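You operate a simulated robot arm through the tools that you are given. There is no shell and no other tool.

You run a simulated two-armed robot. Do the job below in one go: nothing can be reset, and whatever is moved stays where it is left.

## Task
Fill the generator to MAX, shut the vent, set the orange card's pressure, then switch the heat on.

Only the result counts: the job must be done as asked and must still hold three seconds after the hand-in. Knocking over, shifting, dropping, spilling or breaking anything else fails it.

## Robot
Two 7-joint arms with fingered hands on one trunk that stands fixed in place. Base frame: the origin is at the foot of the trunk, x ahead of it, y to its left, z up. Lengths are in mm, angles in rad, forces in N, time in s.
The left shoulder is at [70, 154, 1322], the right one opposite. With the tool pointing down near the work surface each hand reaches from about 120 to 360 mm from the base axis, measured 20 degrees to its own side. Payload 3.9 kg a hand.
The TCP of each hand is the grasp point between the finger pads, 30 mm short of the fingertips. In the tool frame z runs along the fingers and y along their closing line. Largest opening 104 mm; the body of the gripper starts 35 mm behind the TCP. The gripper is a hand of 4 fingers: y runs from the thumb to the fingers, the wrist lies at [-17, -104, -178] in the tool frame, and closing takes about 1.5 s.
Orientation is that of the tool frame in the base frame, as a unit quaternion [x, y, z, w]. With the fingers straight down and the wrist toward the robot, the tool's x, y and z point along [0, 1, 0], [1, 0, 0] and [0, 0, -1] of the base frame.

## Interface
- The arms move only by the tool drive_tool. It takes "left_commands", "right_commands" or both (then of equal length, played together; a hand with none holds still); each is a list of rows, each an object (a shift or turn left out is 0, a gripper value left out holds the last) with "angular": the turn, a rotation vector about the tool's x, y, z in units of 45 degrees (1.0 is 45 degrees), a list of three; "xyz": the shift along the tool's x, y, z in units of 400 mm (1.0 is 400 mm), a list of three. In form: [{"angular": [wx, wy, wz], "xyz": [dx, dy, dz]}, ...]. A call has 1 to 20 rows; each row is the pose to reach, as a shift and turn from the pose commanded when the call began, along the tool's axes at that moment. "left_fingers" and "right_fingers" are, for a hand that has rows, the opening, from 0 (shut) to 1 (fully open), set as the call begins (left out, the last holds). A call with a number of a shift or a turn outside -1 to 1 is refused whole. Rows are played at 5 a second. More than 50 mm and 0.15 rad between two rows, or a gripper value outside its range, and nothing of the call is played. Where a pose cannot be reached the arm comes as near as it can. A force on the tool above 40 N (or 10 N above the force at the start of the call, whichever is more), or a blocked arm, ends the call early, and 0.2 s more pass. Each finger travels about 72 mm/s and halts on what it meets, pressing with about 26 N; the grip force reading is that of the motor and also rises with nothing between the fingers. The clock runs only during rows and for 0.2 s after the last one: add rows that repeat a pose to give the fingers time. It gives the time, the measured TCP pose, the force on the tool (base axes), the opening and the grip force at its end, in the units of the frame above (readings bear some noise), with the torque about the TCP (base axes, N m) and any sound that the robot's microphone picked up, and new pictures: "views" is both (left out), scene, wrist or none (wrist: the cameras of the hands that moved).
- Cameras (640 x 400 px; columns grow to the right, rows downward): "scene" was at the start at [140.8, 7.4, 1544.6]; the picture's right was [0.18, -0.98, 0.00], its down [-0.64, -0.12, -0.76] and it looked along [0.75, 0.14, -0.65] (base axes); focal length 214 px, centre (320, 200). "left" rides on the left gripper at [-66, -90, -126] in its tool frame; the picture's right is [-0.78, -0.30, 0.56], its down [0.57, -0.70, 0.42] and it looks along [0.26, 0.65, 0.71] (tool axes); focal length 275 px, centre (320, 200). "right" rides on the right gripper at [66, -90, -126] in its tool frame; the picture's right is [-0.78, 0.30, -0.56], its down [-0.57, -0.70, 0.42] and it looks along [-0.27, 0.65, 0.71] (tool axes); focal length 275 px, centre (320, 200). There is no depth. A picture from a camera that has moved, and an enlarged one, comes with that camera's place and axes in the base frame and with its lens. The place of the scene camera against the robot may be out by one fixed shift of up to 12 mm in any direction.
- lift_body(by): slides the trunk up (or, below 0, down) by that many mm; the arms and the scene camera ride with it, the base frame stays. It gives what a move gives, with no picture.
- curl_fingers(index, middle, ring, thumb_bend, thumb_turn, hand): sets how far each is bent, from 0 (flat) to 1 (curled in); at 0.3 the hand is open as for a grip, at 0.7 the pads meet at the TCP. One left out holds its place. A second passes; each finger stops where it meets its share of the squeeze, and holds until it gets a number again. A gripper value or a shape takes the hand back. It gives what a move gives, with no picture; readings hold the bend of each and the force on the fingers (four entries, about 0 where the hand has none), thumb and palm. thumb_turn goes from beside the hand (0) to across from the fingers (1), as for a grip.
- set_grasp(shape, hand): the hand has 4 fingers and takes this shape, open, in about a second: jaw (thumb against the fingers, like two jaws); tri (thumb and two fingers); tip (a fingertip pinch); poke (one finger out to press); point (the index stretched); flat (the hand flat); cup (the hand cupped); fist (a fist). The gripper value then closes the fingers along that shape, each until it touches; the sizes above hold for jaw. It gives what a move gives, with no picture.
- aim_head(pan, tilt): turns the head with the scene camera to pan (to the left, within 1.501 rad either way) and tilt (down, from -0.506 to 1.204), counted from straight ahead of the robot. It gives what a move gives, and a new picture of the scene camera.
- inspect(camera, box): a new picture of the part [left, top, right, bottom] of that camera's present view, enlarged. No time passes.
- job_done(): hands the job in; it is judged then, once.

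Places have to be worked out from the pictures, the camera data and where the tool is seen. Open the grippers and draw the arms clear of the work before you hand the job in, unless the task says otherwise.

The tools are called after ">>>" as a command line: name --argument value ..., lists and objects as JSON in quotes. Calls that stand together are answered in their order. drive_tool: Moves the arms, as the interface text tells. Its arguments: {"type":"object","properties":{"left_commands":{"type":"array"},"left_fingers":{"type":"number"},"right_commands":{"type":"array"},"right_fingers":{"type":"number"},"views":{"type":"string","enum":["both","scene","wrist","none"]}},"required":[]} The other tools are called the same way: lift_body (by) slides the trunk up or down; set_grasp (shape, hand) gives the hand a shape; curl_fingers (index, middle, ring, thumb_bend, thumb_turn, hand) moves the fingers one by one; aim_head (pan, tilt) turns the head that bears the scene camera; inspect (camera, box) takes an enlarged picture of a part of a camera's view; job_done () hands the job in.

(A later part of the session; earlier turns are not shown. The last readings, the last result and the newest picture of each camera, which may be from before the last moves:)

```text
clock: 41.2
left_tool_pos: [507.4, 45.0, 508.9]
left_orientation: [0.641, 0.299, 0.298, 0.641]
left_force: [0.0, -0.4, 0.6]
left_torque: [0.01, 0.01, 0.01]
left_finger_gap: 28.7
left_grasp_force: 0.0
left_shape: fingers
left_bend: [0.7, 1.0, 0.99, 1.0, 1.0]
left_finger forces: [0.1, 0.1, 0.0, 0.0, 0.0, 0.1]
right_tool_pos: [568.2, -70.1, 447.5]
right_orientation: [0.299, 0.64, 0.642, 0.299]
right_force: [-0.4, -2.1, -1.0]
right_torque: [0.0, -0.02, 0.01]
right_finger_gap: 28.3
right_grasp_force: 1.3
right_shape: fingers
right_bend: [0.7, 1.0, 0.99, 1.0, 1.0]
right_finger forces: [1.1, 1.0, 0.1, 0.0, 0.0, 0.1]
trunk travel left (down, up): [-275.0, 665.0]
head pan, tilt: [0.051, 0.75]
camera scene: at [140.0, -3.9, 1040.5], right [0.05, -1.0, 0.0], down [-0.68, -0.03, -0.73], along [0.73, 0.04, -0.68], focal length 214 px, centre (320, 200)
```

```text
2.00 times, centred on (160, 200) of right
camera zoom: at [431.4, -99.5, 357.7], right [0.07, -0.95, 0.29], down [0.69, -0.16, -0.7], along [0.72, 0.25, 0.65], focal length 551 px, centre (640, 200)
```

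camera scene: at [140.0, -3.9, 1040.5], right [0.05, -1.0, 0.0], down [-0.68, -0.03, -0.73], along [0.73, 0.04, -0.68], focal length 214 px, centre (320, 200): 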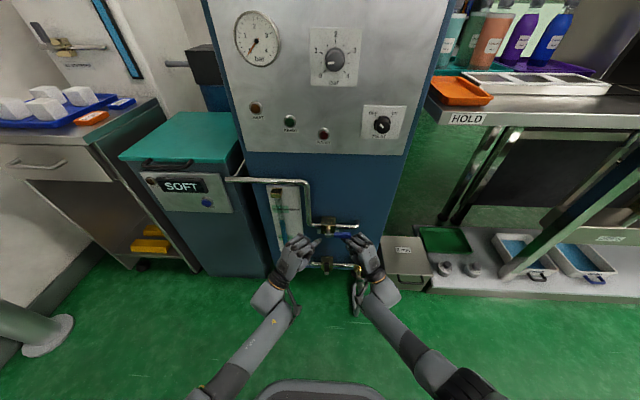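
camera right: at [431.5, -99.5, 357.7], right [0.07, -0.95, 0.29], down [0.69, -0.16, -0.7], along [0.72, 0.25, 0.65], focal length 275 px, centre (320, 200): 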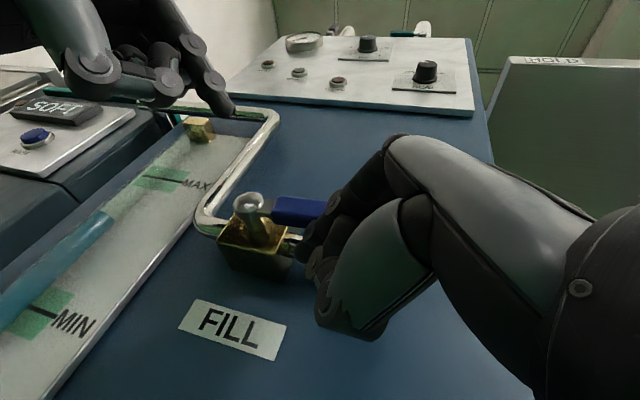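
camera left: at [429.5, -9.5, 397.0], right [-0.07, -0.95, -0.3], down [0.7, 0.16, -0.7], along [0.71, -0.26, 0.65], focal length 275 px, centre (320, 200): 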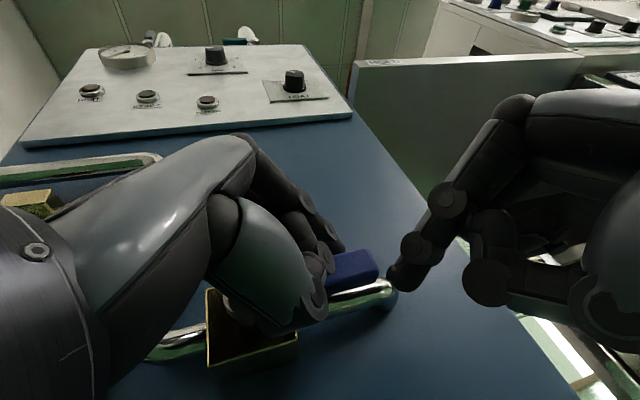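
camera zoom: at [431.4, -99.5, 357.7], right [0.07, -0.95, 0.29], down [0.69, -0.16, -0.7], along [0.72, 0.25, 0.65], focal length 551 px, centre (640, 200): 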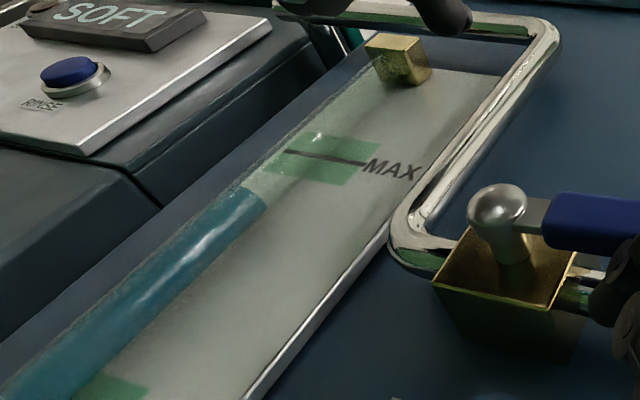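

Rate is steady at 5.5 rows/s; water cap top edge is at row 148, so about 8 s remain. I wait another 4 s.

>>> drive_tool --right_commands '[{"xyz": [0, 0, 0]}, {"xyz": [0, 0, 0]}, {"xyz": [0, 0, 0]}, {"xyz": [0, 0, 0]}, {"xyz": [0, 0, 0]}, {"xyz": [0, 0, 0]}, {"xyz": [0, 0, 0]}, {"xyz": [0, 0, 0]}, {"xyz": [0, 0, 0]}, {"xyz": [0, 0, 0]}, {"xyz": [0, 0, 0]}, {"xyz": [0, 0, 0]}, {"xyz": [0, 0, 0]}, {"xyz": [0, 0, 0]}, {"xyz": [0, 0, 0]}, {"xyz": [0, 0, 0]}, {"xyz": [0, 0, 0]}, {"xyz": [0, 0, 0]}, {"xyz": [0, 0, 0]}, {"xyz": [0, 0, 0]}]' --views "none"

>>> inspect --camera "scene" --box '[250, 185, 314, 225]'

>>> inspect --camera "right" --box '[0, 100, 320, 300]'

>>> inspect --camera "scene" --box '[110, 150, 240, 220]'

```text
clock: 45.4
left_tool_pos: [506.6, 45.8, 508.3]
left_orientation: [0.641, 0.299, 0.299, 0.641]
left_force: [-0.4, 0.3, 0.7]
left_torque: [0.03, 0.01, -0.04]
left_finger_gap: 29.0
left_grasp_force: 0.0
left_shape: fingers
left_bend: [0.7, 1.0, 0.99, 1.0, 1.0]
left_finger forces: [0.0, 0.1, 0.1, 0.1, 0.0, 0.0]
right_tool_pos: [570.2, -69.6, 448.0]
right_orientation: [0.299, 0.64, 0.642, 0.298]
right_force: [-0.3, -0.8, -0.4]
right_torque: [0.0, 0.02, -0.01]
right_finger_gap: 28.7
right_grasp_force: 0.9
right_shape: fingers
right_bend: [0.7, 1.0, 0.99, 1.0, 1.0]
right_finger forces: [1.0, 0.9, 0.0, 0.0, 0.0, 0.0]
trunk travel left (down, up): [-275.0, 665.0]
head pan, tilt: [0.051, 0.75]
```

```text
10.00 times, centred on (282, 205) of scene
camera zoom: at [140.0, -3.9, 1040.5], right [0.05, -1.0, 0.0], down [-0.68, -0.03, -0.73], along [0.73, 0.04, -0.68], focal length 2145 px, centre (700, 150)
```

zoom: 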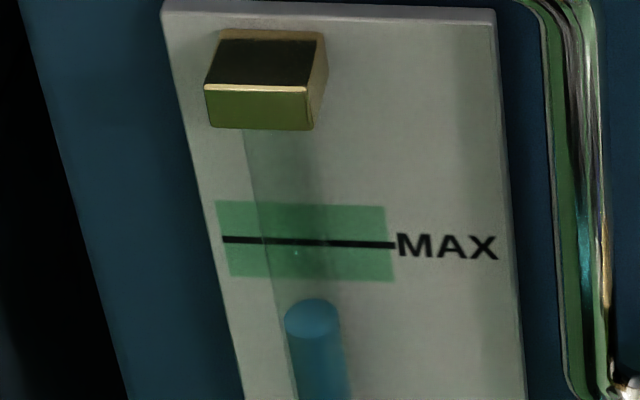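

```text
2.00 times, centred on (160, 200) of right
camera zoom: at [431.4, -99.5, 357.7], right [0.07, -0.95, 0.29], down [0.69, -0.16, -0.7], along [0.72, 0.25, 0.65], focal length 551 px, centre (640, 200)
```

zoom: 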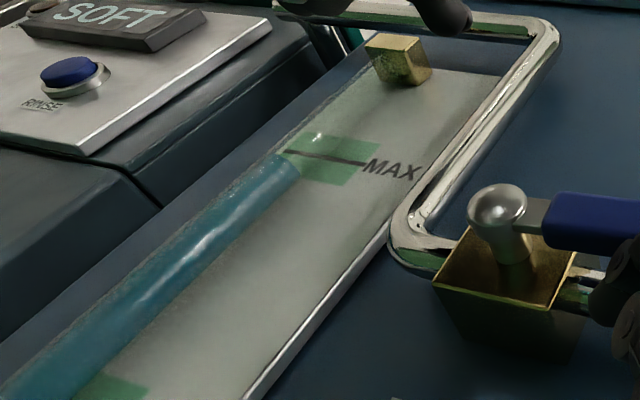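

```text
4.92 times, centred on (175, 185) of scene
camera zoom: at [140.0, -3.9, 1040.5], right [0.05, -1.0, 0.0], down [-0.68, -0.03, -0.73], along [0.73, 0.04, -0.68], focal length 1056 px, centre (1034, 274)
```

zoom: 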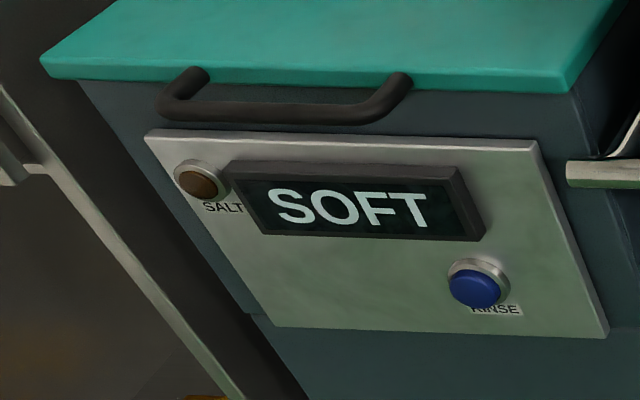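

Cap centre is at row 318 in this 10x view and, allowing for the tube's offset, MAX corresponds to about row 270; at 11 rows/s that means closing should take effect near 49.6 s. I wait 3.4 s, then shut.

>>> drive_tool --right_commands '[{"xyz": [0, 0, 0]}, {"xyz": [0, 0, 0]}, {"xyz": [0, 0, 0]}, {"xyz": [0, 0, 0]}, {"xyz": [0, 0, 0]}, {"xyz": [0, 0, 0]}, {"xyz": [0, 0, 0]}, {"xyz": [0, 0, 0]}, {"xyz": [0, 0, 0]}, {"xyz": [0, 0, 0]}, {"xyz": [0, 0, 0]}, {"xyz": [0, 0, 0]}, {"xyz": [0, 0, 0]}, {"xyz": [0, 0, 0]}, {"xyz": [0, 0, 0]}, {"xyz": [0, 0, 0]}]' --views "none"

>>> inspect --camera "scene" --box '[250, 185, 314, 225]'

>>> inspect --camera "right" --box '[0, 100, 320, 300]'

```text
clock: 48.8
left_tool_pos: [507.9, 45.9, 509.1]
left_orientation: [0.641, 0.299, 0.299, 0.641]
left_force: [0.0, 0.1, 0.5]
left_torque: [0.01, 0.01, 0.01]
left_finger_gap: 28.6
left_grasp_force: 0.0
left_shape: fingers
left_bend: [0.7, 1.0, 0.99, 1.0, 1.0]
left_finger forces: [0.0, 0.0, 0.0, 0.0, 0.0, 0.0]
right_tool_pos: [569.3, -69.3, 448.5]
right_orientation: [0.299, 0.64, 0.642, 0.298]
right_force: [0.0, -0.6, -0.3]
right_torque: [0.03, 0.01, 0.01]
right_finger_gap: 28.0
right_grasp_force: 1.3
right_shape: fingers
right_bend: [0.7, 1.0, 0.99, 1.0, 1.0]
right_finger forces: [1.1, 0.8, 0.1, 0.1, 0.0, 0.1]
trunk travel left (down, up): [-275.0, 665.0]
head pan, tilt: [0.051, 0.75]
```

```text
10.00 times, centred on (282, 205) of scene
camera zoom: at [140.0, -3.9, 1040.5], right [0.05, -1.0, 0.0], down [-0.68, -0.03, -0.73], along [0.73, 0.04, -0.68], focal length 2145 px, centre (700, 150)
```

zoom: 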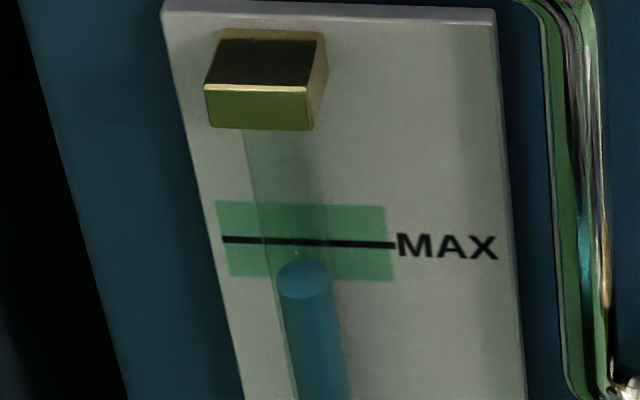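

```text
2.00 times, centred on (160, 200) of right
camera zoom: at [431.4, -99.6, 357.7], right [0.07, -0.95, 0.29], down [0.69, -0.16, -0.7], along [0.72, 0.25, 0.65], focal length 551 px, centre (640, 200)
```

zoom: 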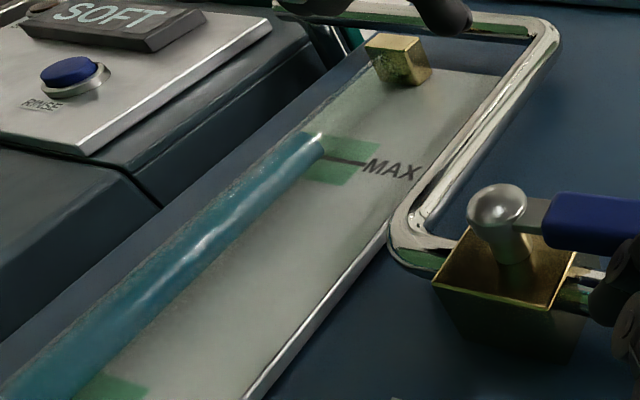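

Cap centre is at row 278, 0.7 s short of target, so I shut the valve now by pushing the lever up along its arc.

>>> drive_tool --right_commands '[{"xyz": [0.002, 0.025, 0.0016]}, {"xyz": [-0.003, 0.0825, -0.0026]}, {"xyz": [0.018, 0.144, 0.015]}, {"xyz": [0.037, 0.167, 0.031]}, {"xyz": [0.059, 0.1825, 0.05]}, {"xyz": [0.073, 0.185, 0.061]}]' --views "both"

>>> inspect --camera "scene" --box '[260, 190, 388, 270]'

>>> inspect --camera "scene" --box '[250, 185, 314, 225]'

```text
clock: 50.2
left_tool_pos: [507.8, 43.8, 510.1]
left_orientation: [0.642, 0.298, 0.298, 0.641]
left_force: [0.3, 0.5, -0.3]
left_torque: [0.01, 0.0, 0.05]
left_finger_gap: 28.9
left_grasp_force: 0.2
left_shape: fingers
left_bend: [0.7, 1.0, 0.99, 1.0, 1.0]
left_finger forces: [0.0, 0.0, 0.1, 0.1, 0.0, 0.0]
right_tool_pos: [569.1, -33.9, 520.8]
right_orientation: [0.302, 0.639, 0.64, 0.301]
right_force: [0.9, -16.6, 1.7]
right_torque: [0.0, 0.0, -0.2]
right_finger_gap: 27.2
right_grasp_force: 8.0
right_shape: fingers
right_bend: [0.7, 1.0, 0.99, 1.0, 1.0]
right_finger forces: [16.4, 0.0, 0.0, 0.0, 0.1, 0.0]
trunk travel left (down, up): [-275.0, 665.0]
head pan, tilt: [0.051, 0.75]
camera scene: at [140.0, -5.6, 1040.6], right [0.05, -1.0, 0.0], down [-0.68, -0.03, -0.73], along [0.73, 0.04, -0.68], focal length 214 px, centre (320, 200)
camera right: at [431.6, -62.9, 431.7], right [0.07, -0.95, 0.29], down [0.69, -0.17, -0.7], along [0.72, 0.25, 0.65], focal length 275 px, centre (320, 200)
```

scene: 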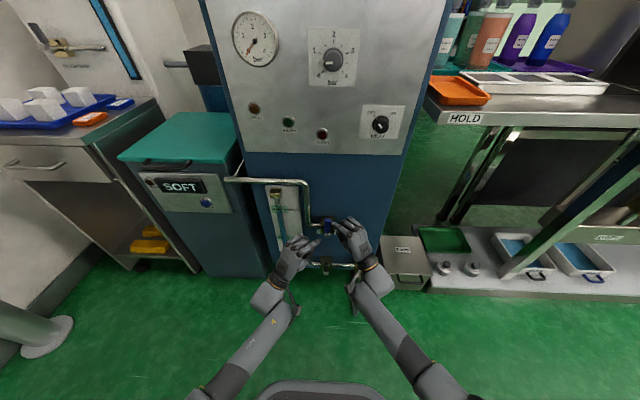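
right: 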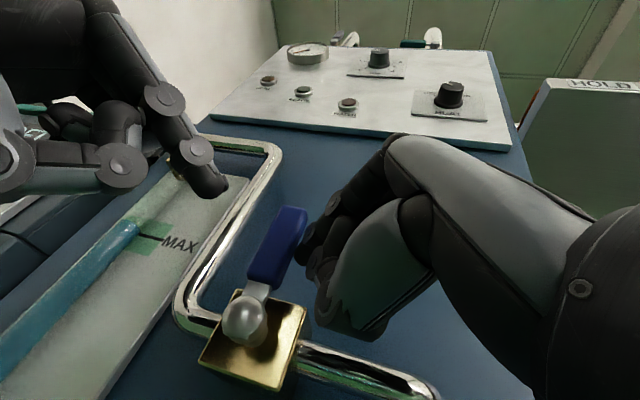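

```text
5.00 times, centred on (324, 230) of scene
camera zoom: at [140.0, -5.6, 1040.6], right [0.05, -1.0, 0.0], down [-0.68, -0.03, -0.73], along [0.73, 0.04, -0.68], focal length 1072 px, centre (300, 50)
```

zoom: 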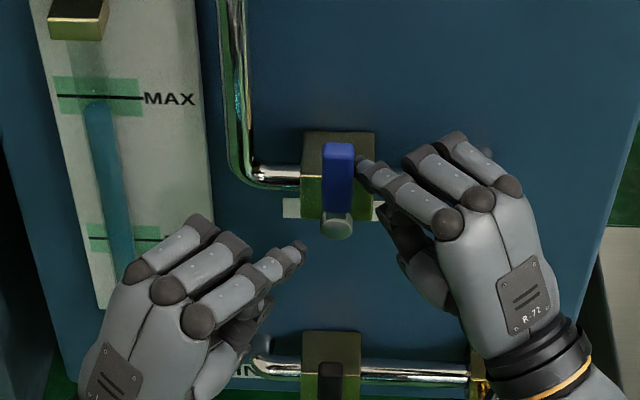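

```text
10.00 times, centred on (282, 205) of scene
camera zoom: at [140.0, -5.6, 1040.6], right [0.05, -1.0, 0.0], down [-0.68, -0.03, -0.73], along [0.73, 0.04, -0.68], focal length 2145 px, centre (700, 150)
```

zoom: 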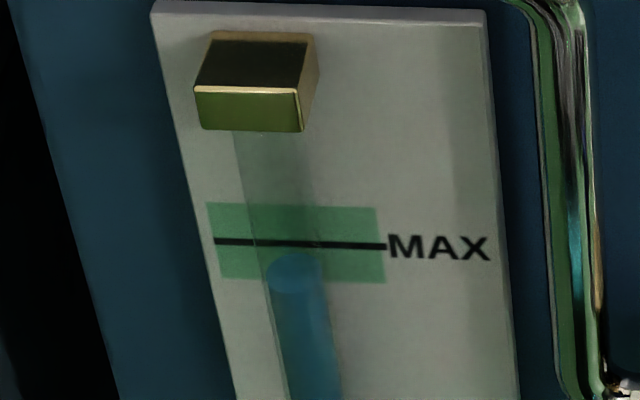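

The fill lever is back upright against its stop, and the water cap sits where MAX should read. I draw the right hand back and check that the level stays put.

>>> drive_tool --right_commands '[{"xyz": [-0.029, 0, -0.024]}, {"xyz": [-0.022, 0, -0.08]}, {"xyz": [-0.015, 0, -0.15]}, {"xyz": [-0.018, 0, -0.23]}, {"xyz": [-0.0245, 0, -0.3]}]' --views "both"

>>> inspect --camera "scene" --box '[250, 185, 314, 225]'

>>> inspect --camera "scene" --box '[300, 200, 372, 245]'

>>> inspect --camera "right" --box '[0, 100, 320, 300]'

```text
clock: 51.4
left_tool_pos: [508.1, 45.3, 508.7]
left_orientation: [0.641, 0.299, 0.299, 0.641]
left_force: [0.2, 0.5, 0.0]
left_torque: [-0.01, 0.01, -0.03]
left_finger_gap: 28.9
left_grasp_force: 0.1
left_shape: fingers
left_bend: [0.7, 1.0, 0.99, 1.0, 1.0]
left_finger forces: [0.1, 0.0, 0.0, 0.1, 0.1, 0.0]
right_tool_pos: [482.2, -116.3, 520.4]
right_orientation: [0.299, 0.641, 0.641, 0.299]
right_force: [0.0, -1.5, 0.6]
right_torque: [-0.03, 0.03, 0.05]
right_finger_gap: 28.7
right_grasp_force: 0.2
right_shape: fingers
right_bend: [0.7, 1.0, 0.99, 1.0, 1.0]
right_finger forces: [0.0, 0.0, 0.0, 0.0, 0.1, 0.0]
trunk travel left (down, up): [-275.0, 665.0]
head pan, tilt: [0.051, 0.75]
camera scene: at [139.9, -4.0, 1040.5], right [0.05, -1.0, 0.0], down [-0.68, -0.03, -0.73], along [0.73, 0.04, -0.68], focal length 214 px, centre (320, 200)
camera right: at [345.1, -146.0, 431.0], right [0.07, -0.95, 0.29], down [0.69, -0.16, -0.7], along [0.72, 0.25, 0.65], focal length 275 px, centre (320, 200)
```

scene: 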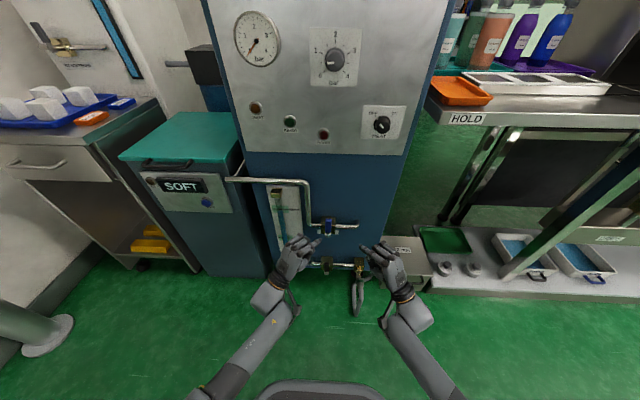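
right: 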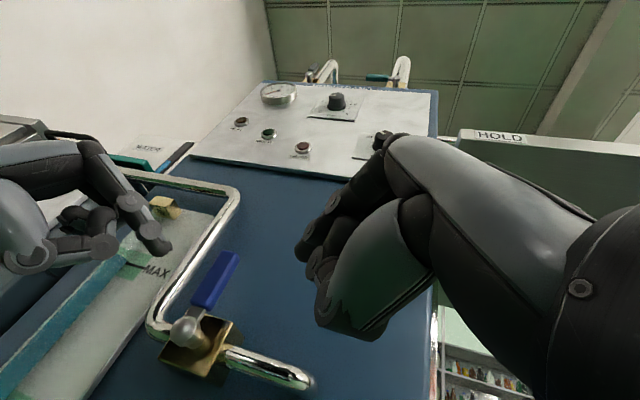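

```text
10.00 times, centred on (282, 205) of scene
camera zoom: at [139.9, -4.0, 1040.5], right [0.05, -1.0, 0.0], down [-0.68, -0.03, -0.73], along [0.73, 0.04, -0.68], focal length 2145 px, centre (700, 150)
```

zoom: 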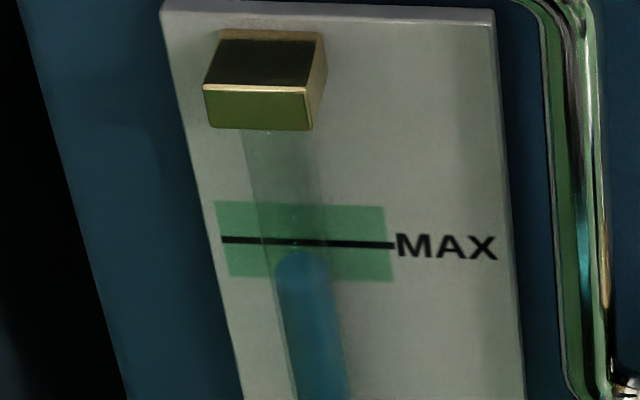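

```text
8.89 times, centred on (336, 222) of scene
camera zoom: at [139.9, -4.0, 1040.5], right [0.05, -1.0, 0.0], down [-0.68, -0.03, -0.73], along [0.73, 0.04, -0.68], focal length 1906 px, centre (178, 0)
```

zoom: 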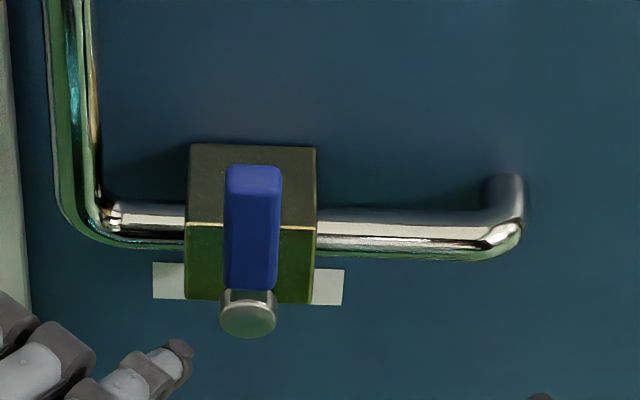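

```text
2.00 times, centred on (160, 200) of right
camera zoom: at [345.1, -146.0, 431.0], right [0.07, -0.95, 0.29], down [0.69, -0.16, -0.7], along [0.72, 0.25, 0.65], focal length 551 px, centre (640, 200)
```

zoom: 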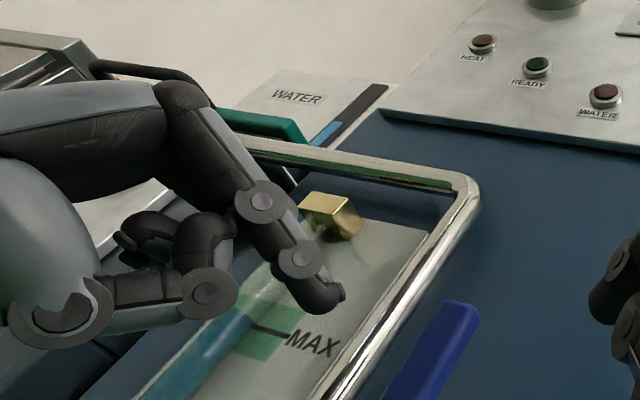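

The level holds (cap centre now about row 268, just at my MAX estimate). To verify without parallax I move the left hand aside and tilt the right hand so its camera looks level at the sight glass at MAX height.

>>> drive_tool --left_commands '[{"xyz": [0.05, 0.01, -0.081]}, {"xyz": [0.099, 0.02, -0.162]}, {"xyz": [0.149, 0.03, -0.242]}, {"xyz": [0.198, 0.04, -0.323]}, {"xyz": [0.248, 0.05, -0.404]}, {"xyz": [0.248, 0.05, -0.404]}]' --right_commands '[{"angular": [0.178, 0, 0]}, {"angular": [0.356, 0, 0]}, {"angular": [0.533, 0, 0]}, {"angular": [0.711, 0, 0]}, {"angular": [0.889, 0, 0]}, {"angular": [0.889, 0, 0]}]' --views "both"

>>> inspect --camera "right" --box '[100, 120, 260, 220]'

```text
clock: 52.8
left_tool_pos: [447.8, 224.3, 528.7]
left_orientation: [0.641, 0.298, 0.298, 0.641]
left_force: [0.3, 0.7, 0.6]
left_torque: [0.0, 0.02, 0.01]
left_finger_gap: 28.9
left_grasp_force: 0.1
left_shape: fingers
left_bend: [0.7, 1.0, 0.99, 1.0, 1.0]
left_finger forces: [0.0, 0.1, 0.0, 0.0, 0.0, 0.1]
right_tool_pos: [482.7, -116.7, 521.4]
right_orientation: [0.383, 0.821, 0.383, 0.178]
right_force: [-0.1, -0.1, 0.1]
right_torque: [0.03, -0.02, -0.01]
right_finger_gap: 28.8
right_grasp_force: 0.1
right_shape: fingers
right_bend: [0.7, 1.0, 0.99, 1.0, 1.0]
right_finger forces: [0.0, 0.0, 0.0, 0.0, 0.0, 0.0]
trunk travel left (down, up): [-275.0, 665.0]
head pan, tilt: [0.051, 0.75]
camera scene: at [139.9, -3.8, 1040.5], right [0.05, -1.0, 0.0], down [-0.68, -0.03, -0.73], along [0.73, 0.04, -0.68], focal length 214 px, centre (320, 200)
camera right: at [323.5, -164.1, 533.3], right [0.32, -0.75, 0.58], down [0.27, -0.52, -0.81], along [0.91, 0.42, 0.04], focal length 275 px, centre (320, 200)
camera left: at [310.3, 254.3, 438.4], right [-0.07, -0.95, -0.3], down [0.69, 0.17, -0.7], along [0.72, -0.26, 0.65], focal length 275 px, centre (320, 200)
```

scene: 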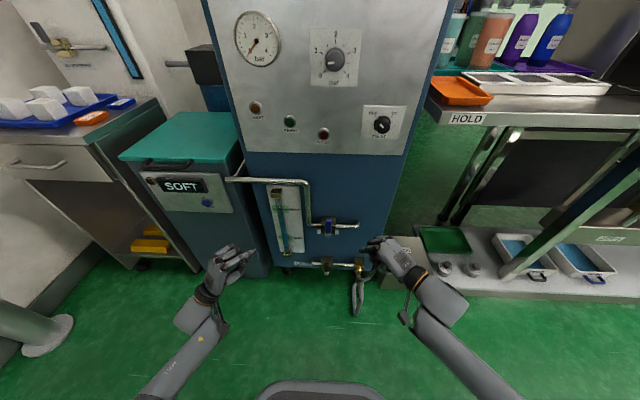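
right: 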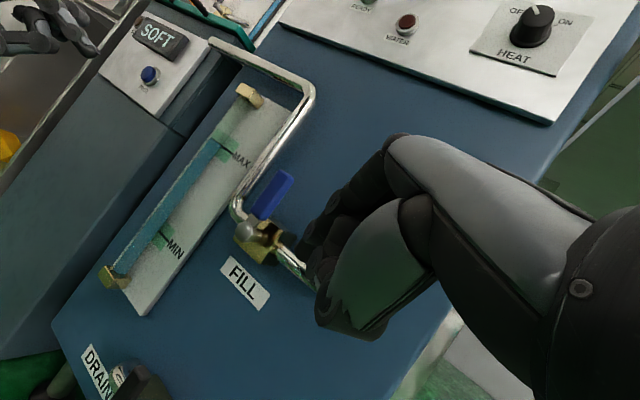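
left: 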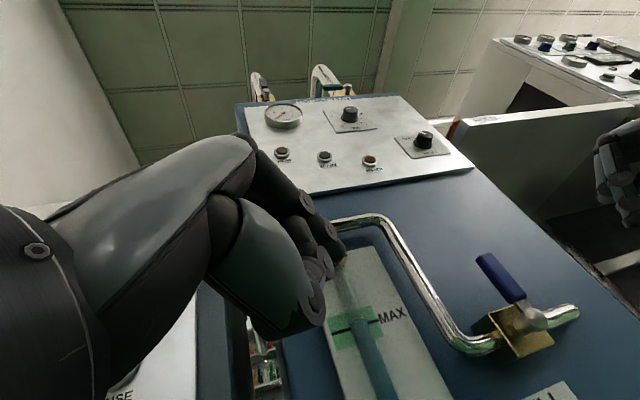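

```text
4.00 times, centred on (180, 170) of right
camera zoom: at [323.5, -164.1, 533.3], right [0.32, -0.75, 0.58], down [0.27, -0.52, -0.81], along [0.91, 0.42, 0.04], focal length 1101 px, centre (880, 320)
```

zoom: 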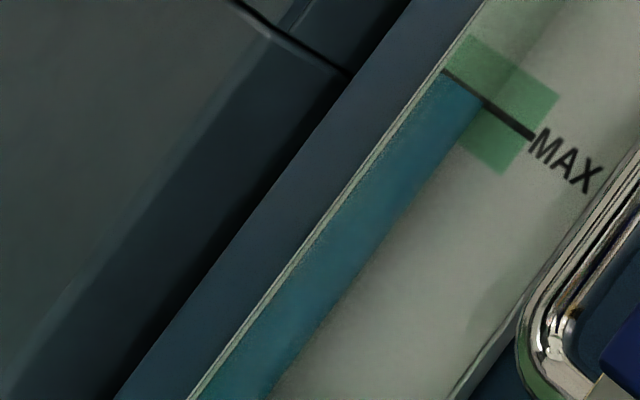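

Seen level at MAX height, the water edge coincides exactly with the MAX line, so filling is done and the feed lever is shut. Next is the vent: I raise the trunk 560 mm, with both hands well clear in front of the machines.

>>> lift_body --by 280

>>> lift_body --by 280

>>> aim_head --pan 0.15 --tilt 0.65

>>> inspect --camera "scene" --box '[270, 130, 430, 230]'

```text
clock: 55.7
left_tool_pos: [449.7, 223.5, 807.7]
left_orientation: [0.641, 0.299, 0.298, 0.641]
left_force: [-0.7, -0.9, -0.3]
left_torque: [-0.04, 0.01, -0.02]
left_finger_gap: 28.9
left_grasp_force: 0.0
left_shape: fingers
left_bend: [0.7, 1.0, 0.99, 1.0, 1.0]
left_finger forces: [0.0, 0.0, 0.0, 0.0, 0.0, 0.0]
right_tool_pos: [483.8, -116.1, 801.7]
right_orientation: [0.383, 0.821, 0.384, 0.178]
right_force: [-0.3, 0.3, -0.2]
right_torque: [-0.01, -0.02, 0.03]
right_finger_gap: 28.8
right_grasp_force: 0.0
right_shape: fingers
right_bend: [0.7, 1.0, 0.99, 1.0, 1.0]
right_finger forces: [0.0, 0.0, 0.0, 0.0, 0.0, 0.1]
trunk travel left (down, up): [-555.0, 385.0]
head pan, tilt: [0.051, 0.75]
```

```text
clock: 58.5
left_tool_pos: [449.8, 224.1, 1087.6]
left_orientation: [0.641, 0.298, 0.298, 0.641]
left_force: [-0.2, -0.5, -0.4]
left_torque: [0.04, -0.01, 0.0]
left_finger_gap: 28.8
left_grasp_force: 0.0
left_shape: fingers
left_bend: [0.7, 1.0, 0.99, 1.0, 1.0]
left_finger forces: [0.1, 0.1, 0.1, 0.1, 0.0, 0.1]
right_tool_pos: [484.4, -116.0, 1081.2]
right_orientation: [0.383, 0.821, 0.384, 0.178]
right_force: [0.4, 0.5, -0.3]
right_torque: [-0.01, 0.01, 0.02]
right_finger_gap: 28.8
right_grasp_force: 0.1
right_shape: fingers
right_bend: [0.7, 1.0, 0.99, 1.0, 1.0]
right_finger forces: [0.1, 0.1, 0.0, 0.0, 0.1, 0.0]
trunk travel left (down, up): [-835.0, 105.0]
head pan, tilt: [0.051, 0.75]
```

```text
clock: 59.2
left_tool_pos: [448.7, 222.6, 1087.8]
left_orientation: [0.642, 0.298, 0.298, 0.641]
left_force: [0.3, 0.8, 1.1]
left_torque: [0.01, -0.02, -0.01]
left_finger_gap: 28.6
left_grasp_force: 0.0
left_shape: fingers
left_bend: [0.7, 1.0, 0.99, 1.0, 1.0]
left_finger forces: [0.0, 0.0, 0.0, 0.0, 0.0, 0.0]
right_tool_pos: [484.4, -116.4, 1081.8]
right_orientation: [0.384, 0.821, 0.384, 0.179]
right_force: [-0.6, -0.7, -0.1]
right_torque: [0.0, -0.03, 0.01]
right_finger_gap: 28.7
right_grasp_force: 0.0
right_shape: fingers
right_bend: [0.7, 1.0, 0.99, 1.0, 1.0]
right_finger forces: [0.0, 0.0, 0.0, 0.0, 0.0, 0.0]
trunk travel left (down, up): [-835.0, 105.0]
head pan, tilt: [0.15, 0.649]
camera scene: at [143.1, 4.9, 1609.1], right [0.15, -0.99, 0.0], down [-0.6, -0.09, -0.8], along [0.79, 0.12, -0.6], focal length 214 px, centre (320, 200)
```

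scene: 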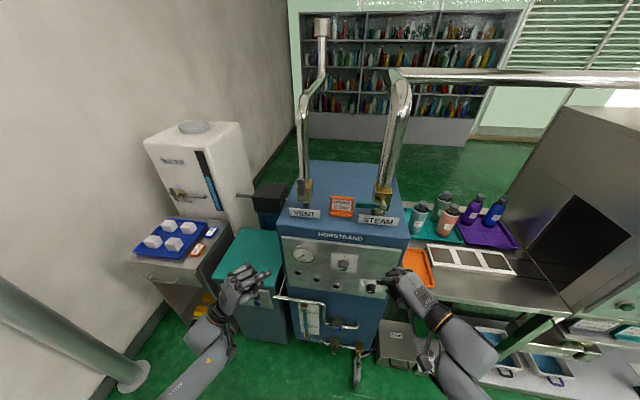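

```text
4.00 times, centred on (350, 180) of scene
camera zoom: at [143.1, 4.9, 1609.1], right [0.15, -0.99, 0.0], down [-0.6, -0.09, -0.8], along [0.79, 0.12, -0.6], focal length 858 px, centre (200, 280)
```

zoom: 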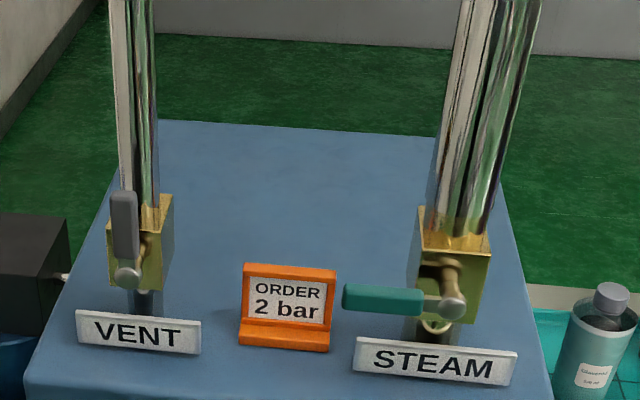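

The vent lever is up beside the left pipe; I look at it through the left hand's camera for triangulation.

>>> inspect --camera "left" --box '[260, 180, 420, 280]'

>>> inspect --camera "right" --box '[0, 0, 320, 200]'

>>> inspect --camera "scene" --box '[285, 170, 325, 215]'

```text
4.00 times, centred on (340, 230) of left
camera zoom: at [310.5, 254.0, 998.3], right [-0.07, -0.95, -0.3], down [0.69, 0.17, -0.7], along [0.72, -0.26, 0.65], focal length 1101 px, centre (240, 80)
```

zoom: 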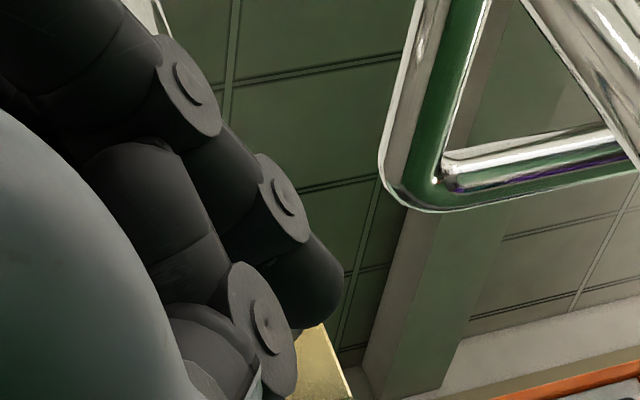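

```text
2.00 times, centred on (160, 100) of right
camera zoom: at [323.7, -164.1, 1093.0], right [0.32, -0.75, 0.58], down [0.27, -0.52, -0.81], along [0.91, 0.42, 0.04], focal length 551 px, centre (640, 400)
```

zoom: 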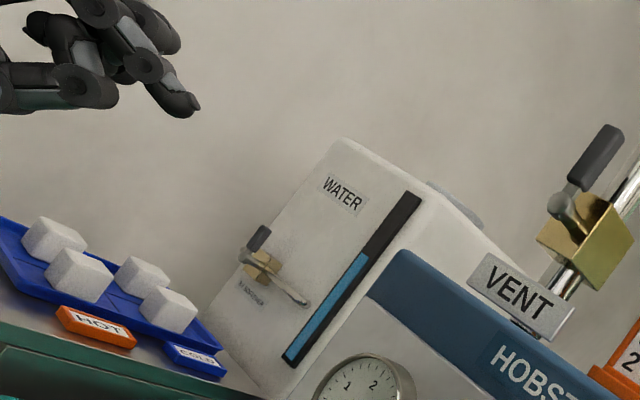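

```text
8.89 times, centred on (305, 192) of scene
camera zoom: at [143.1, 4.9, 1609.1], right [0.15, -0.99, 0.0], down [-0.6, -0.09, -0.8], along [0.79, 0.12, -0.6], focal length 1906 px, centre (453, 267)
```

zoom: 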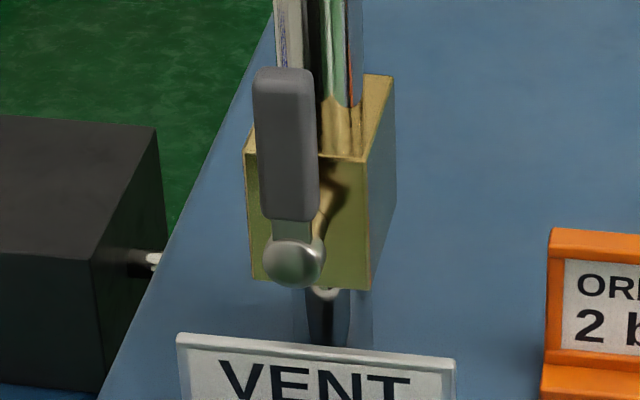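

Triangulation gives the vent pivot near x 650–665, y 138–146, z 1200–1206. I bring the left hand up in front of it, pointing straight ahead, right of the lever at tip about (620,110,1255).

>>> drive_tool --left_commands '[{"angular": [0, 0.148, 0], "xyz": [0.0017, 0.0696, 0.075]}, {"angular": [0, 0.296, 0], "xyz": [0.0033, 0.139, 0.151]}, {"angular": [0, 0.445, 0], "xyz": [0.005, 0.209, 0.226]}, {"angular": [0, 0.593, 0], "xyz": [0.0067, 0.278, 0.301]}, {"angular": [0, 0.741, 0], "xyz": [0.0083, 0.348, 0.377]}, {"angular": [0, 0.889, 0], "xyz": [0.01, 0.4175, 0.452]}, {"angular": [0, 0.889, 0], "xyz": [0.01, 0.4175, 0.452]}]' --views "both"

>>> inspect --camera "scene" --box '[265, 150, 345, 230]'

>>> inspect --camera "right" --box '[160, 0, 400, 200]'

```text
clock: 60.7
left_tool_pos: [585.0, 125.2, 1230.8]
left_orientation: [0.546, 0.46, 0.529, 0.458]
left_force: [0.1, -0.6, -0.6]
left_torque: [0.0, 0.02, 0.0]
left_finger_gap: 28.8
left_grasp_force: 0.0
left_shape: fingers
left_bend: [0.7, 1.0, 0.99, 1.0, 1.0]
left_finger forces: [0.0, 0.1, 0.0, 0.0, 0.1, 0.0]
right_tool_pos: [483.4, -114.0, 1081.3]
right_orientation: [0.383, 0.821, 0.384, 0.179]
right_force: [-0.7, 1.6, -0.4]
right_torque: [0.01, 0.04, -0.01]
right_finger_gap: 28.3
right_grasp_force: 0.1
right_shape: fingers
right_bend: [0.7, 1.0, 0.99, 1.0, 1.0]
right_finger forces: [0.0, 0.1, 0.0, 0.1, 0.1, 0.1]
trunk travel left (down, up): [-835.0, 105.0]
head pan, tilt: [0.15, 0.649]
stopped in row 7 (left hand): the arm was blocked; the commanded pose is now the measured one
camera scene: at [143.0, 6.6, 1609.1], right [0.15, -0.99, 0.0], down [-0.6, -0.09, -0.8], along [0.79, 0.12, -0.6], focal length 214 px, centre (320, 200)
camera left: at [457.4, 75.6, 1132.6], right [0.54, -0.73, -0.43], down [0.42, 0.67, -0.61], along [0.73, 0.15, 0.67], focal length 275 px, centre (320, 200)
```

scene: 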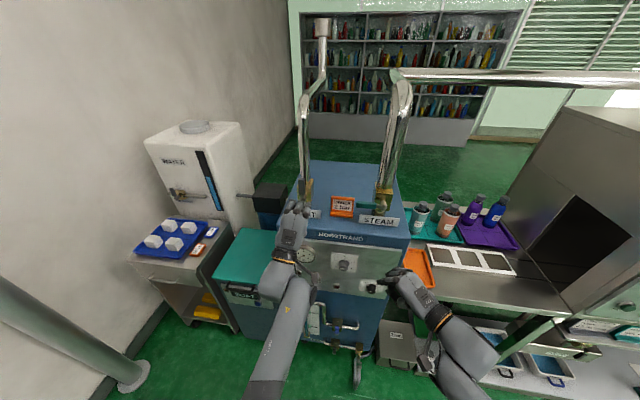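
left: 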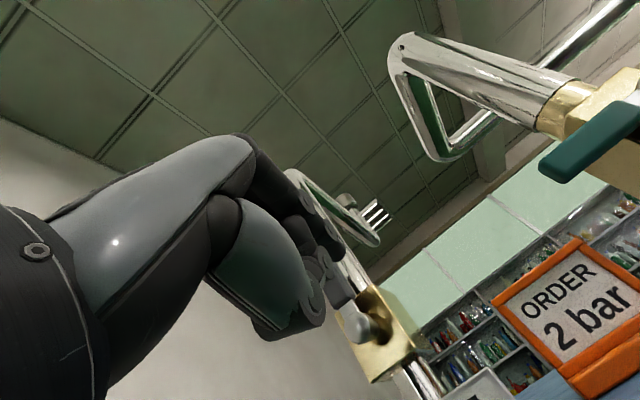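

```text
5.00 times, centred on (305, 190) of scene
camera zoom: at [143.0, 6.6, 1609.1], right [0.15, -0.99, 0.0], down [-0.6, -0.09, -0.8], along [0.79, 0.12, -0.6], focal length 1072 px, centre (395, 250)
```

zoom: 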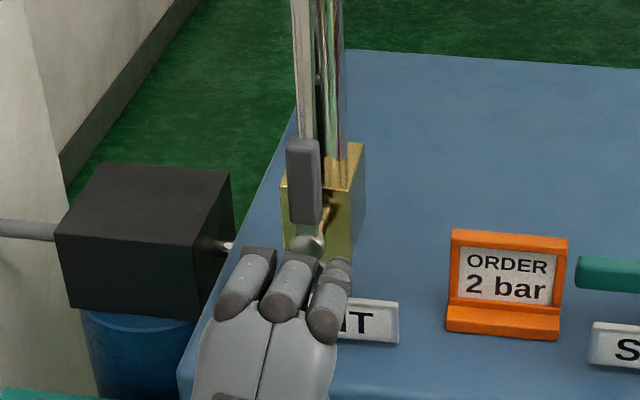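

```text
2.00 times, centred on (280, 100) of right
camera zoom: at [323.7, -162.9, 1093.3], right [0.32, -0.75, 0.58], down [0.27, -0.52, -0.81], along [0.91, 0.42, 0.04], focal length 551 px, centre (400, 400)
```

zoom: 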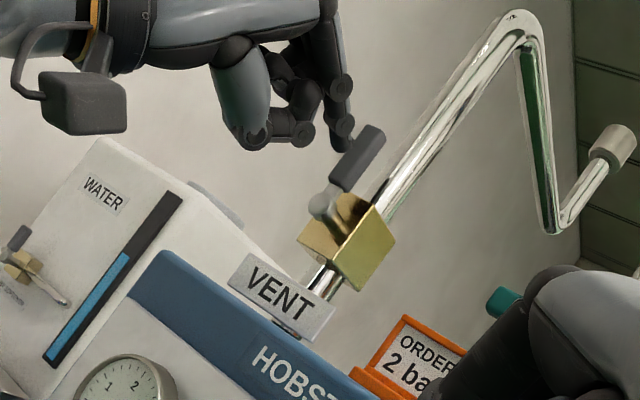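

The arm stopped at (585,125,1231) with no contact, just at a joint limit. Using the finger tip to calibrate, the vent pivot is at about (661,146,1202). I raise the trunk 30 mm to bring the finger to the right height for the lever.

>>> lift_body --by 30

>>> drive_tool --left_commands '[{"angular": [-0.026, -0.165, 0.003], "xyz": [-0.04, 0.001, 0.02]}, {"angular": [-0.052, -0.329, 0.006], "xyz": [-0.03, 0.002, 0.06]}, {"angular": [-0.052, -0.329, 0.006], "xyz": [-0.015, 0.003, 0.1]}, {"angular": [-0.052, -0.329, 0.006], "xyz": [-0.0025, 0.003, 0.145]}]' --views "both"

>>> inspect --camera "scene" --box '[265, 150, 345, 230]'

>>> inspect --camera "right" --box '[160, 0, 400, 200]'

```text
clock: 61.5
left_tool_pos: [585.1, 123.2, 1260.1]
left_orientation: [0.546, 0.46, 0.529, 0.459]
left_force: [-0.1, -0.4, -0.3]
left_torque: [0.0, 0.01, 0.01]
left_finger_gap: 28.6
left_grasp_force: 0.1
left_shape: fingers
left_bend: [0.7, 1.0, 0.99, 1.0, 1.0]
left_finger forces: [0.0, 0.0, 0.0, 0.1, 0.0, 0.0]
right_tool_pos: [483.3, -115.9, 1111.6]
right_orientation: [0.384, 0.821, 0.383, 0.179]
right_force: [1.3, 0.1, -0.2]
right_torque: [-0.01, -0.02, 0.0]
right_finger_gap: 28.5
right_grasp_force: 0.2
right_shape: fingers
right_bend: [0.7, 1.0, 0.99, 1.0, 1.0]
right_finger forces: [0.0, 0.1, 0.1, 0.1, 0.0, 0.1]
trunk travel left (down, up): [-865.0, 75.0]
head pan, tilt: [0.15, 0.649]
```

```text
clock: 62.5
left_tool_pos: [646.0, 120.8, 1259.2]
left_orientation: [0.602, 0.385, 0.463, 0.525]
left_force: [-0.6, -0.6, -1.1]
left_torque: [-0.03, 0.01, -0.01]
left_finger_gap: 29.0
left_grasp_force: 0.2
left_shape: fingers
left_bend: [0.7, 1.0, 0.99, 1.0, 1.0]
left_finger forces: [0.0, 0.0, 0.0, 0.1, 0.0, 0.1]
right_tool_pos: [483.5, -115.9, 1110.3]
right_orientation: [0.383, 0.821, 0.384, 0.178]
right_force: [-0.2, 0.2, 0.1]
right_torque: [0.04, 0.0, 0.0]
right_finger_gap: 28.6
right_grasp_force: 0.0
right_shape: fingers
right_bend: [0.7, 1.0, 0.99, 1.0, 1.0]
right_finger forces: [0.1, 0.0, 0.1, 0.0, 0.0, 0.1]
trunk travel left (down, up): [-865.0, 75.0]
head pan, tilt: [0.15, 0.649]
camera scene: at [143.9, 4.4, 1639.0], right [0.15, -0.99, 0.0], down [-0.6, -0.09, -0.8], along [0.79, 0.12, -0.6], focal length 214 px, centre (320, 200)
camera left: at [508.9, 105.8, 1163.5], right [0.33, -0.84, -0.42], down [0.58, 0.53, -0.61], along [0.74, -0.04, 0.67], focal length 275 px, centre (320, 200)
```

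scene: 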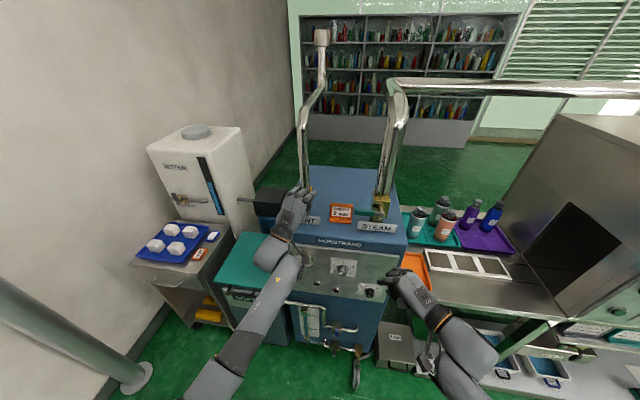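
left: 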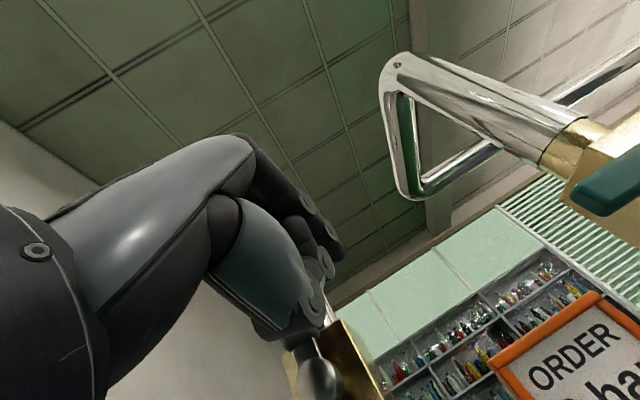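

```text
5.00 times, centred on (305, 190) of scene
camera zoom: at [143.9, 4.4, 1639.0], right [0.15, -0.99, 0.0], down [-0.6, -0.09, -0.8], along [0.79, 0.12, -0.6], focal length 1072 px, centre (395, 250)
```

zoom: 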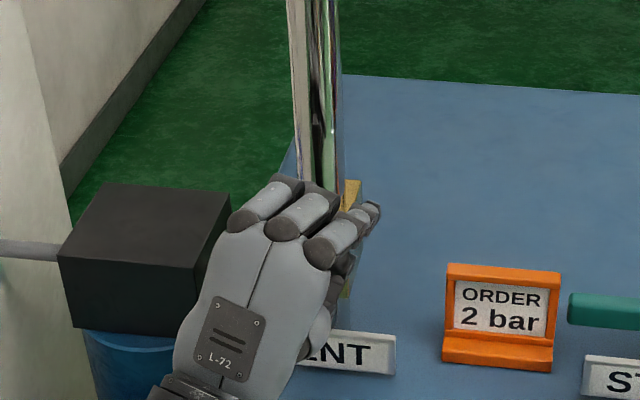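

```text
2.00 times, centred on (280, 100) of right
camera zoom: at [324.2, -164.7, 1122.8], right [0.32, -0.75, 0.58], down [0.27, -0.52, -0.81], along [0.91, 0.42, 0.04], focal length 551 px, centre (400, 400)
```

zoom: 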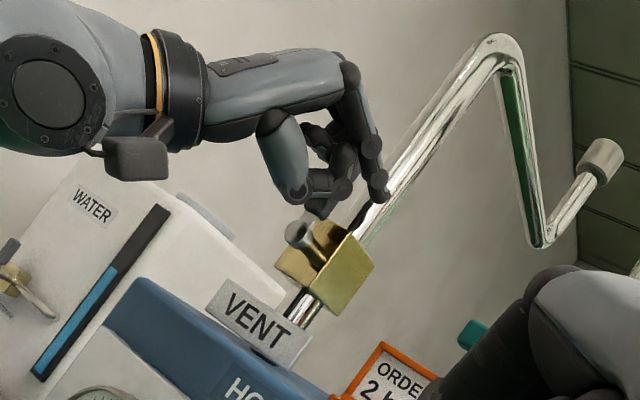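

The index tip is to the right of the vent lever's grip at about (674,108,1259). I test-push it to the left by about 20°.

>>> drive_tool --left_commands '[{"xyz": [0.045, -0.0035, -0.013]}, {"xyz": [0.07, -0.005, -0.02]}, {"xyz": [0.0915, -0.007, -0.0265]}]' --views "none"

>>> inspect --camera "scene" --box '[265, 150, 345, 230]'

>>> inspect --camera "right" --box '[160, 0, 400, 200]'

```text
clock: 63.3
left_tool_pos: [643.1, 159.0, 1263.9]
left_orientation: [0.602, 0.385, 0.464, 0.524]
left_force: [0.3, -2.0, -0.2]
left_torque: [-0.02, 0.02, -0.04]
left_finger_gap: 28.8
left_grasp_force: 0.7
left_shape: fingers
left_bend: [0.7, 1.0, 0.99, 1.0, 1.0]
left_finger forces: [1.4, 0.0, 0.1, 0.0, 0.0, 0.0]
right_tool_pos: [483.2, -116.5, 1111.6]
right_orientation: [0.383, 0.821, 0.384, 0.178]
right_force: [-1.0, 0.4, -0.5]
right_torque: [0.0, 0.01, 0.03]
right_finger_gap: 28.8
right_grasp_force: 0.1
right_shape: fingers
right_bend: [0.7, 1.0, 0.99, 1.0, 1.0]
right_finger forces: [0.0, 0.0, 0.0, 0.0, 0.0, 0.0]
trunk travel left (down, up): [-865.0, 75.0]
head pan, tilt: [0.15, 0.649]
```

```text
5.00 times, centred on (305, 190) of scene
camera zoom: at [143.2, 4.7, 1639.1], right [0.15, -0.99, 0.0], down [-0.6, -0.09, -0.8], along [0.79, 0.12, -0.6], focal length 1072 px, centre (395, 250)
```

zoom: 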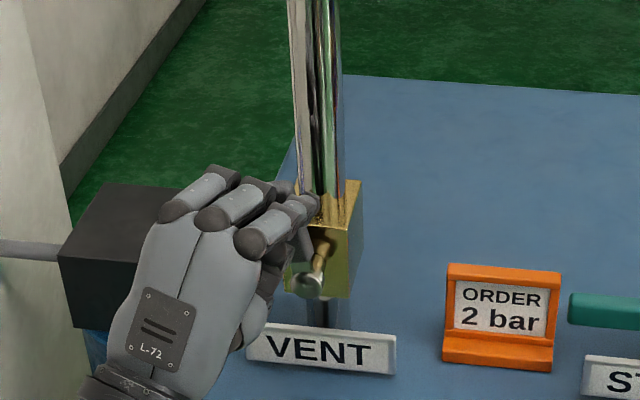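

```text
2.00 times, centred on (280, 100) of right
camera zoom: at [323.8, -164.5, 1122.9], right [0.32, -0.75, 0.58], down [0.27, -0.52, -0.81], along [0.91, 0.42, 0.04], focal length 551 px, centre (400, 400)
```

zoom: 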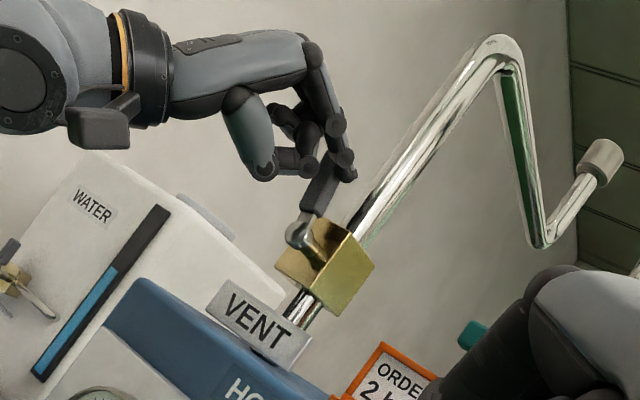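

The vent lever follows to the left with about 2 N. I continue along the arc until it lies level (shut).

>>> drive_tool --left_commands '[{"xyz": [0.048, -0.018, -0.0143]}, {"xyz": [0.087, -0.052, -0.026]}, {"xyz": [0.112, -0.097, -0.034]}, {"xyz": [0.12, -0.121, -0.037]}, {"xyz": [0.122, -0.1415, -0.038]}]' --views "none"

>>> inspect --camera "scene" --box '[265, 150, 345, 230]'

>>> inspect --camera "right" --box '[160, 0, 400, 200]'

```text
clock: 64.5
left_tool_pos: [643.6, 217.2, 1215.5]
left_orientation: [0.601, 0.386, 0.464, 0.524]
left_force: [0.5, -0.7, 1.8]
left_torque: [-0.01, -0.07, -0.01]
left_finger_gap: 29.7
left_grasp_force: 0.8
left_shape: fingers
left_bend: [0.7, 1.0, 0.99, 1.0, 1.0]
left_finger forces: [1.4, 0.1, 0.0, 0.1, 0.1, 0.0]
right_tool_pos: [483.5, -116.0, 1111.4]
right_orientation: [0.383, 0.821, 0.384, 0.178]
right_force: [-0.5, 0.2, 0.4]
right_torque: [-0.01, -0.01, 0.02]
right_finger_gap: 28.7
right_grasp_force: 0.1
right_shape: fingers
right_bend: [0.7, 1.0, 0.99, 1.0, 1.0]
right_finger forces: [0.0, 0.1, 0.0, 0.0, 0.0, 0.0]
trunk travel left (down, up): [-865.0, 75.0]
head pan, tilt: [0.15, 0.649]
```

```text
5.00 times, centred on (305, 190) of scene
camera zoom: at [142.9, 4.8, 1639.1], right [0.15, -0.99, 0.0], down [-0.6, -0.09, -0.8], along [0.79, 0.12, -0.6], focal length 1072 px, centre (395, 250)
```

zoom: 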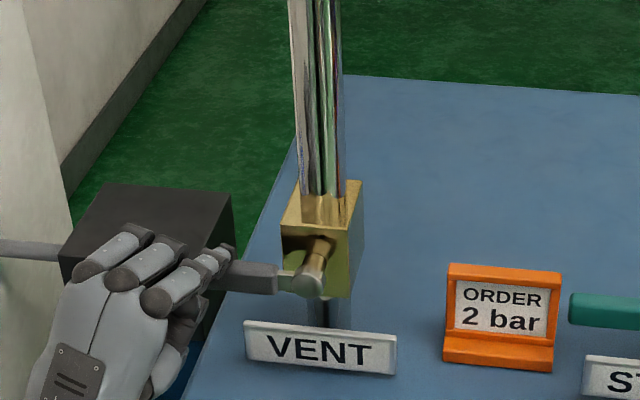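

```text
2.00 times, centred on (280, 100) of right
camera zoom: at [323.6, -164.3, 1123.0], right [0.32, -0.75, 0.58], down [0.27, -0.52, -0.81], along [0.91, 0.42, 0.04], focal length 551 px, centre (400, 400)
```

zoom: 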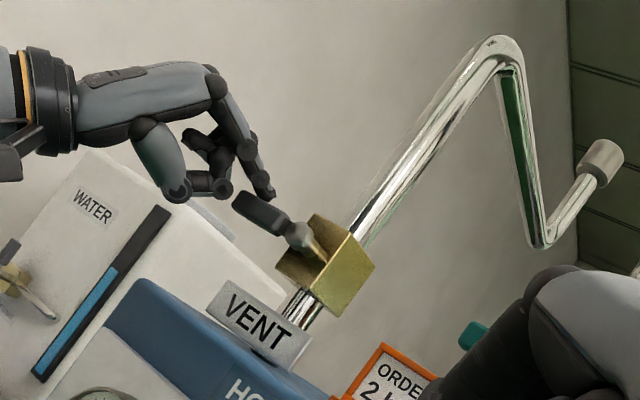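

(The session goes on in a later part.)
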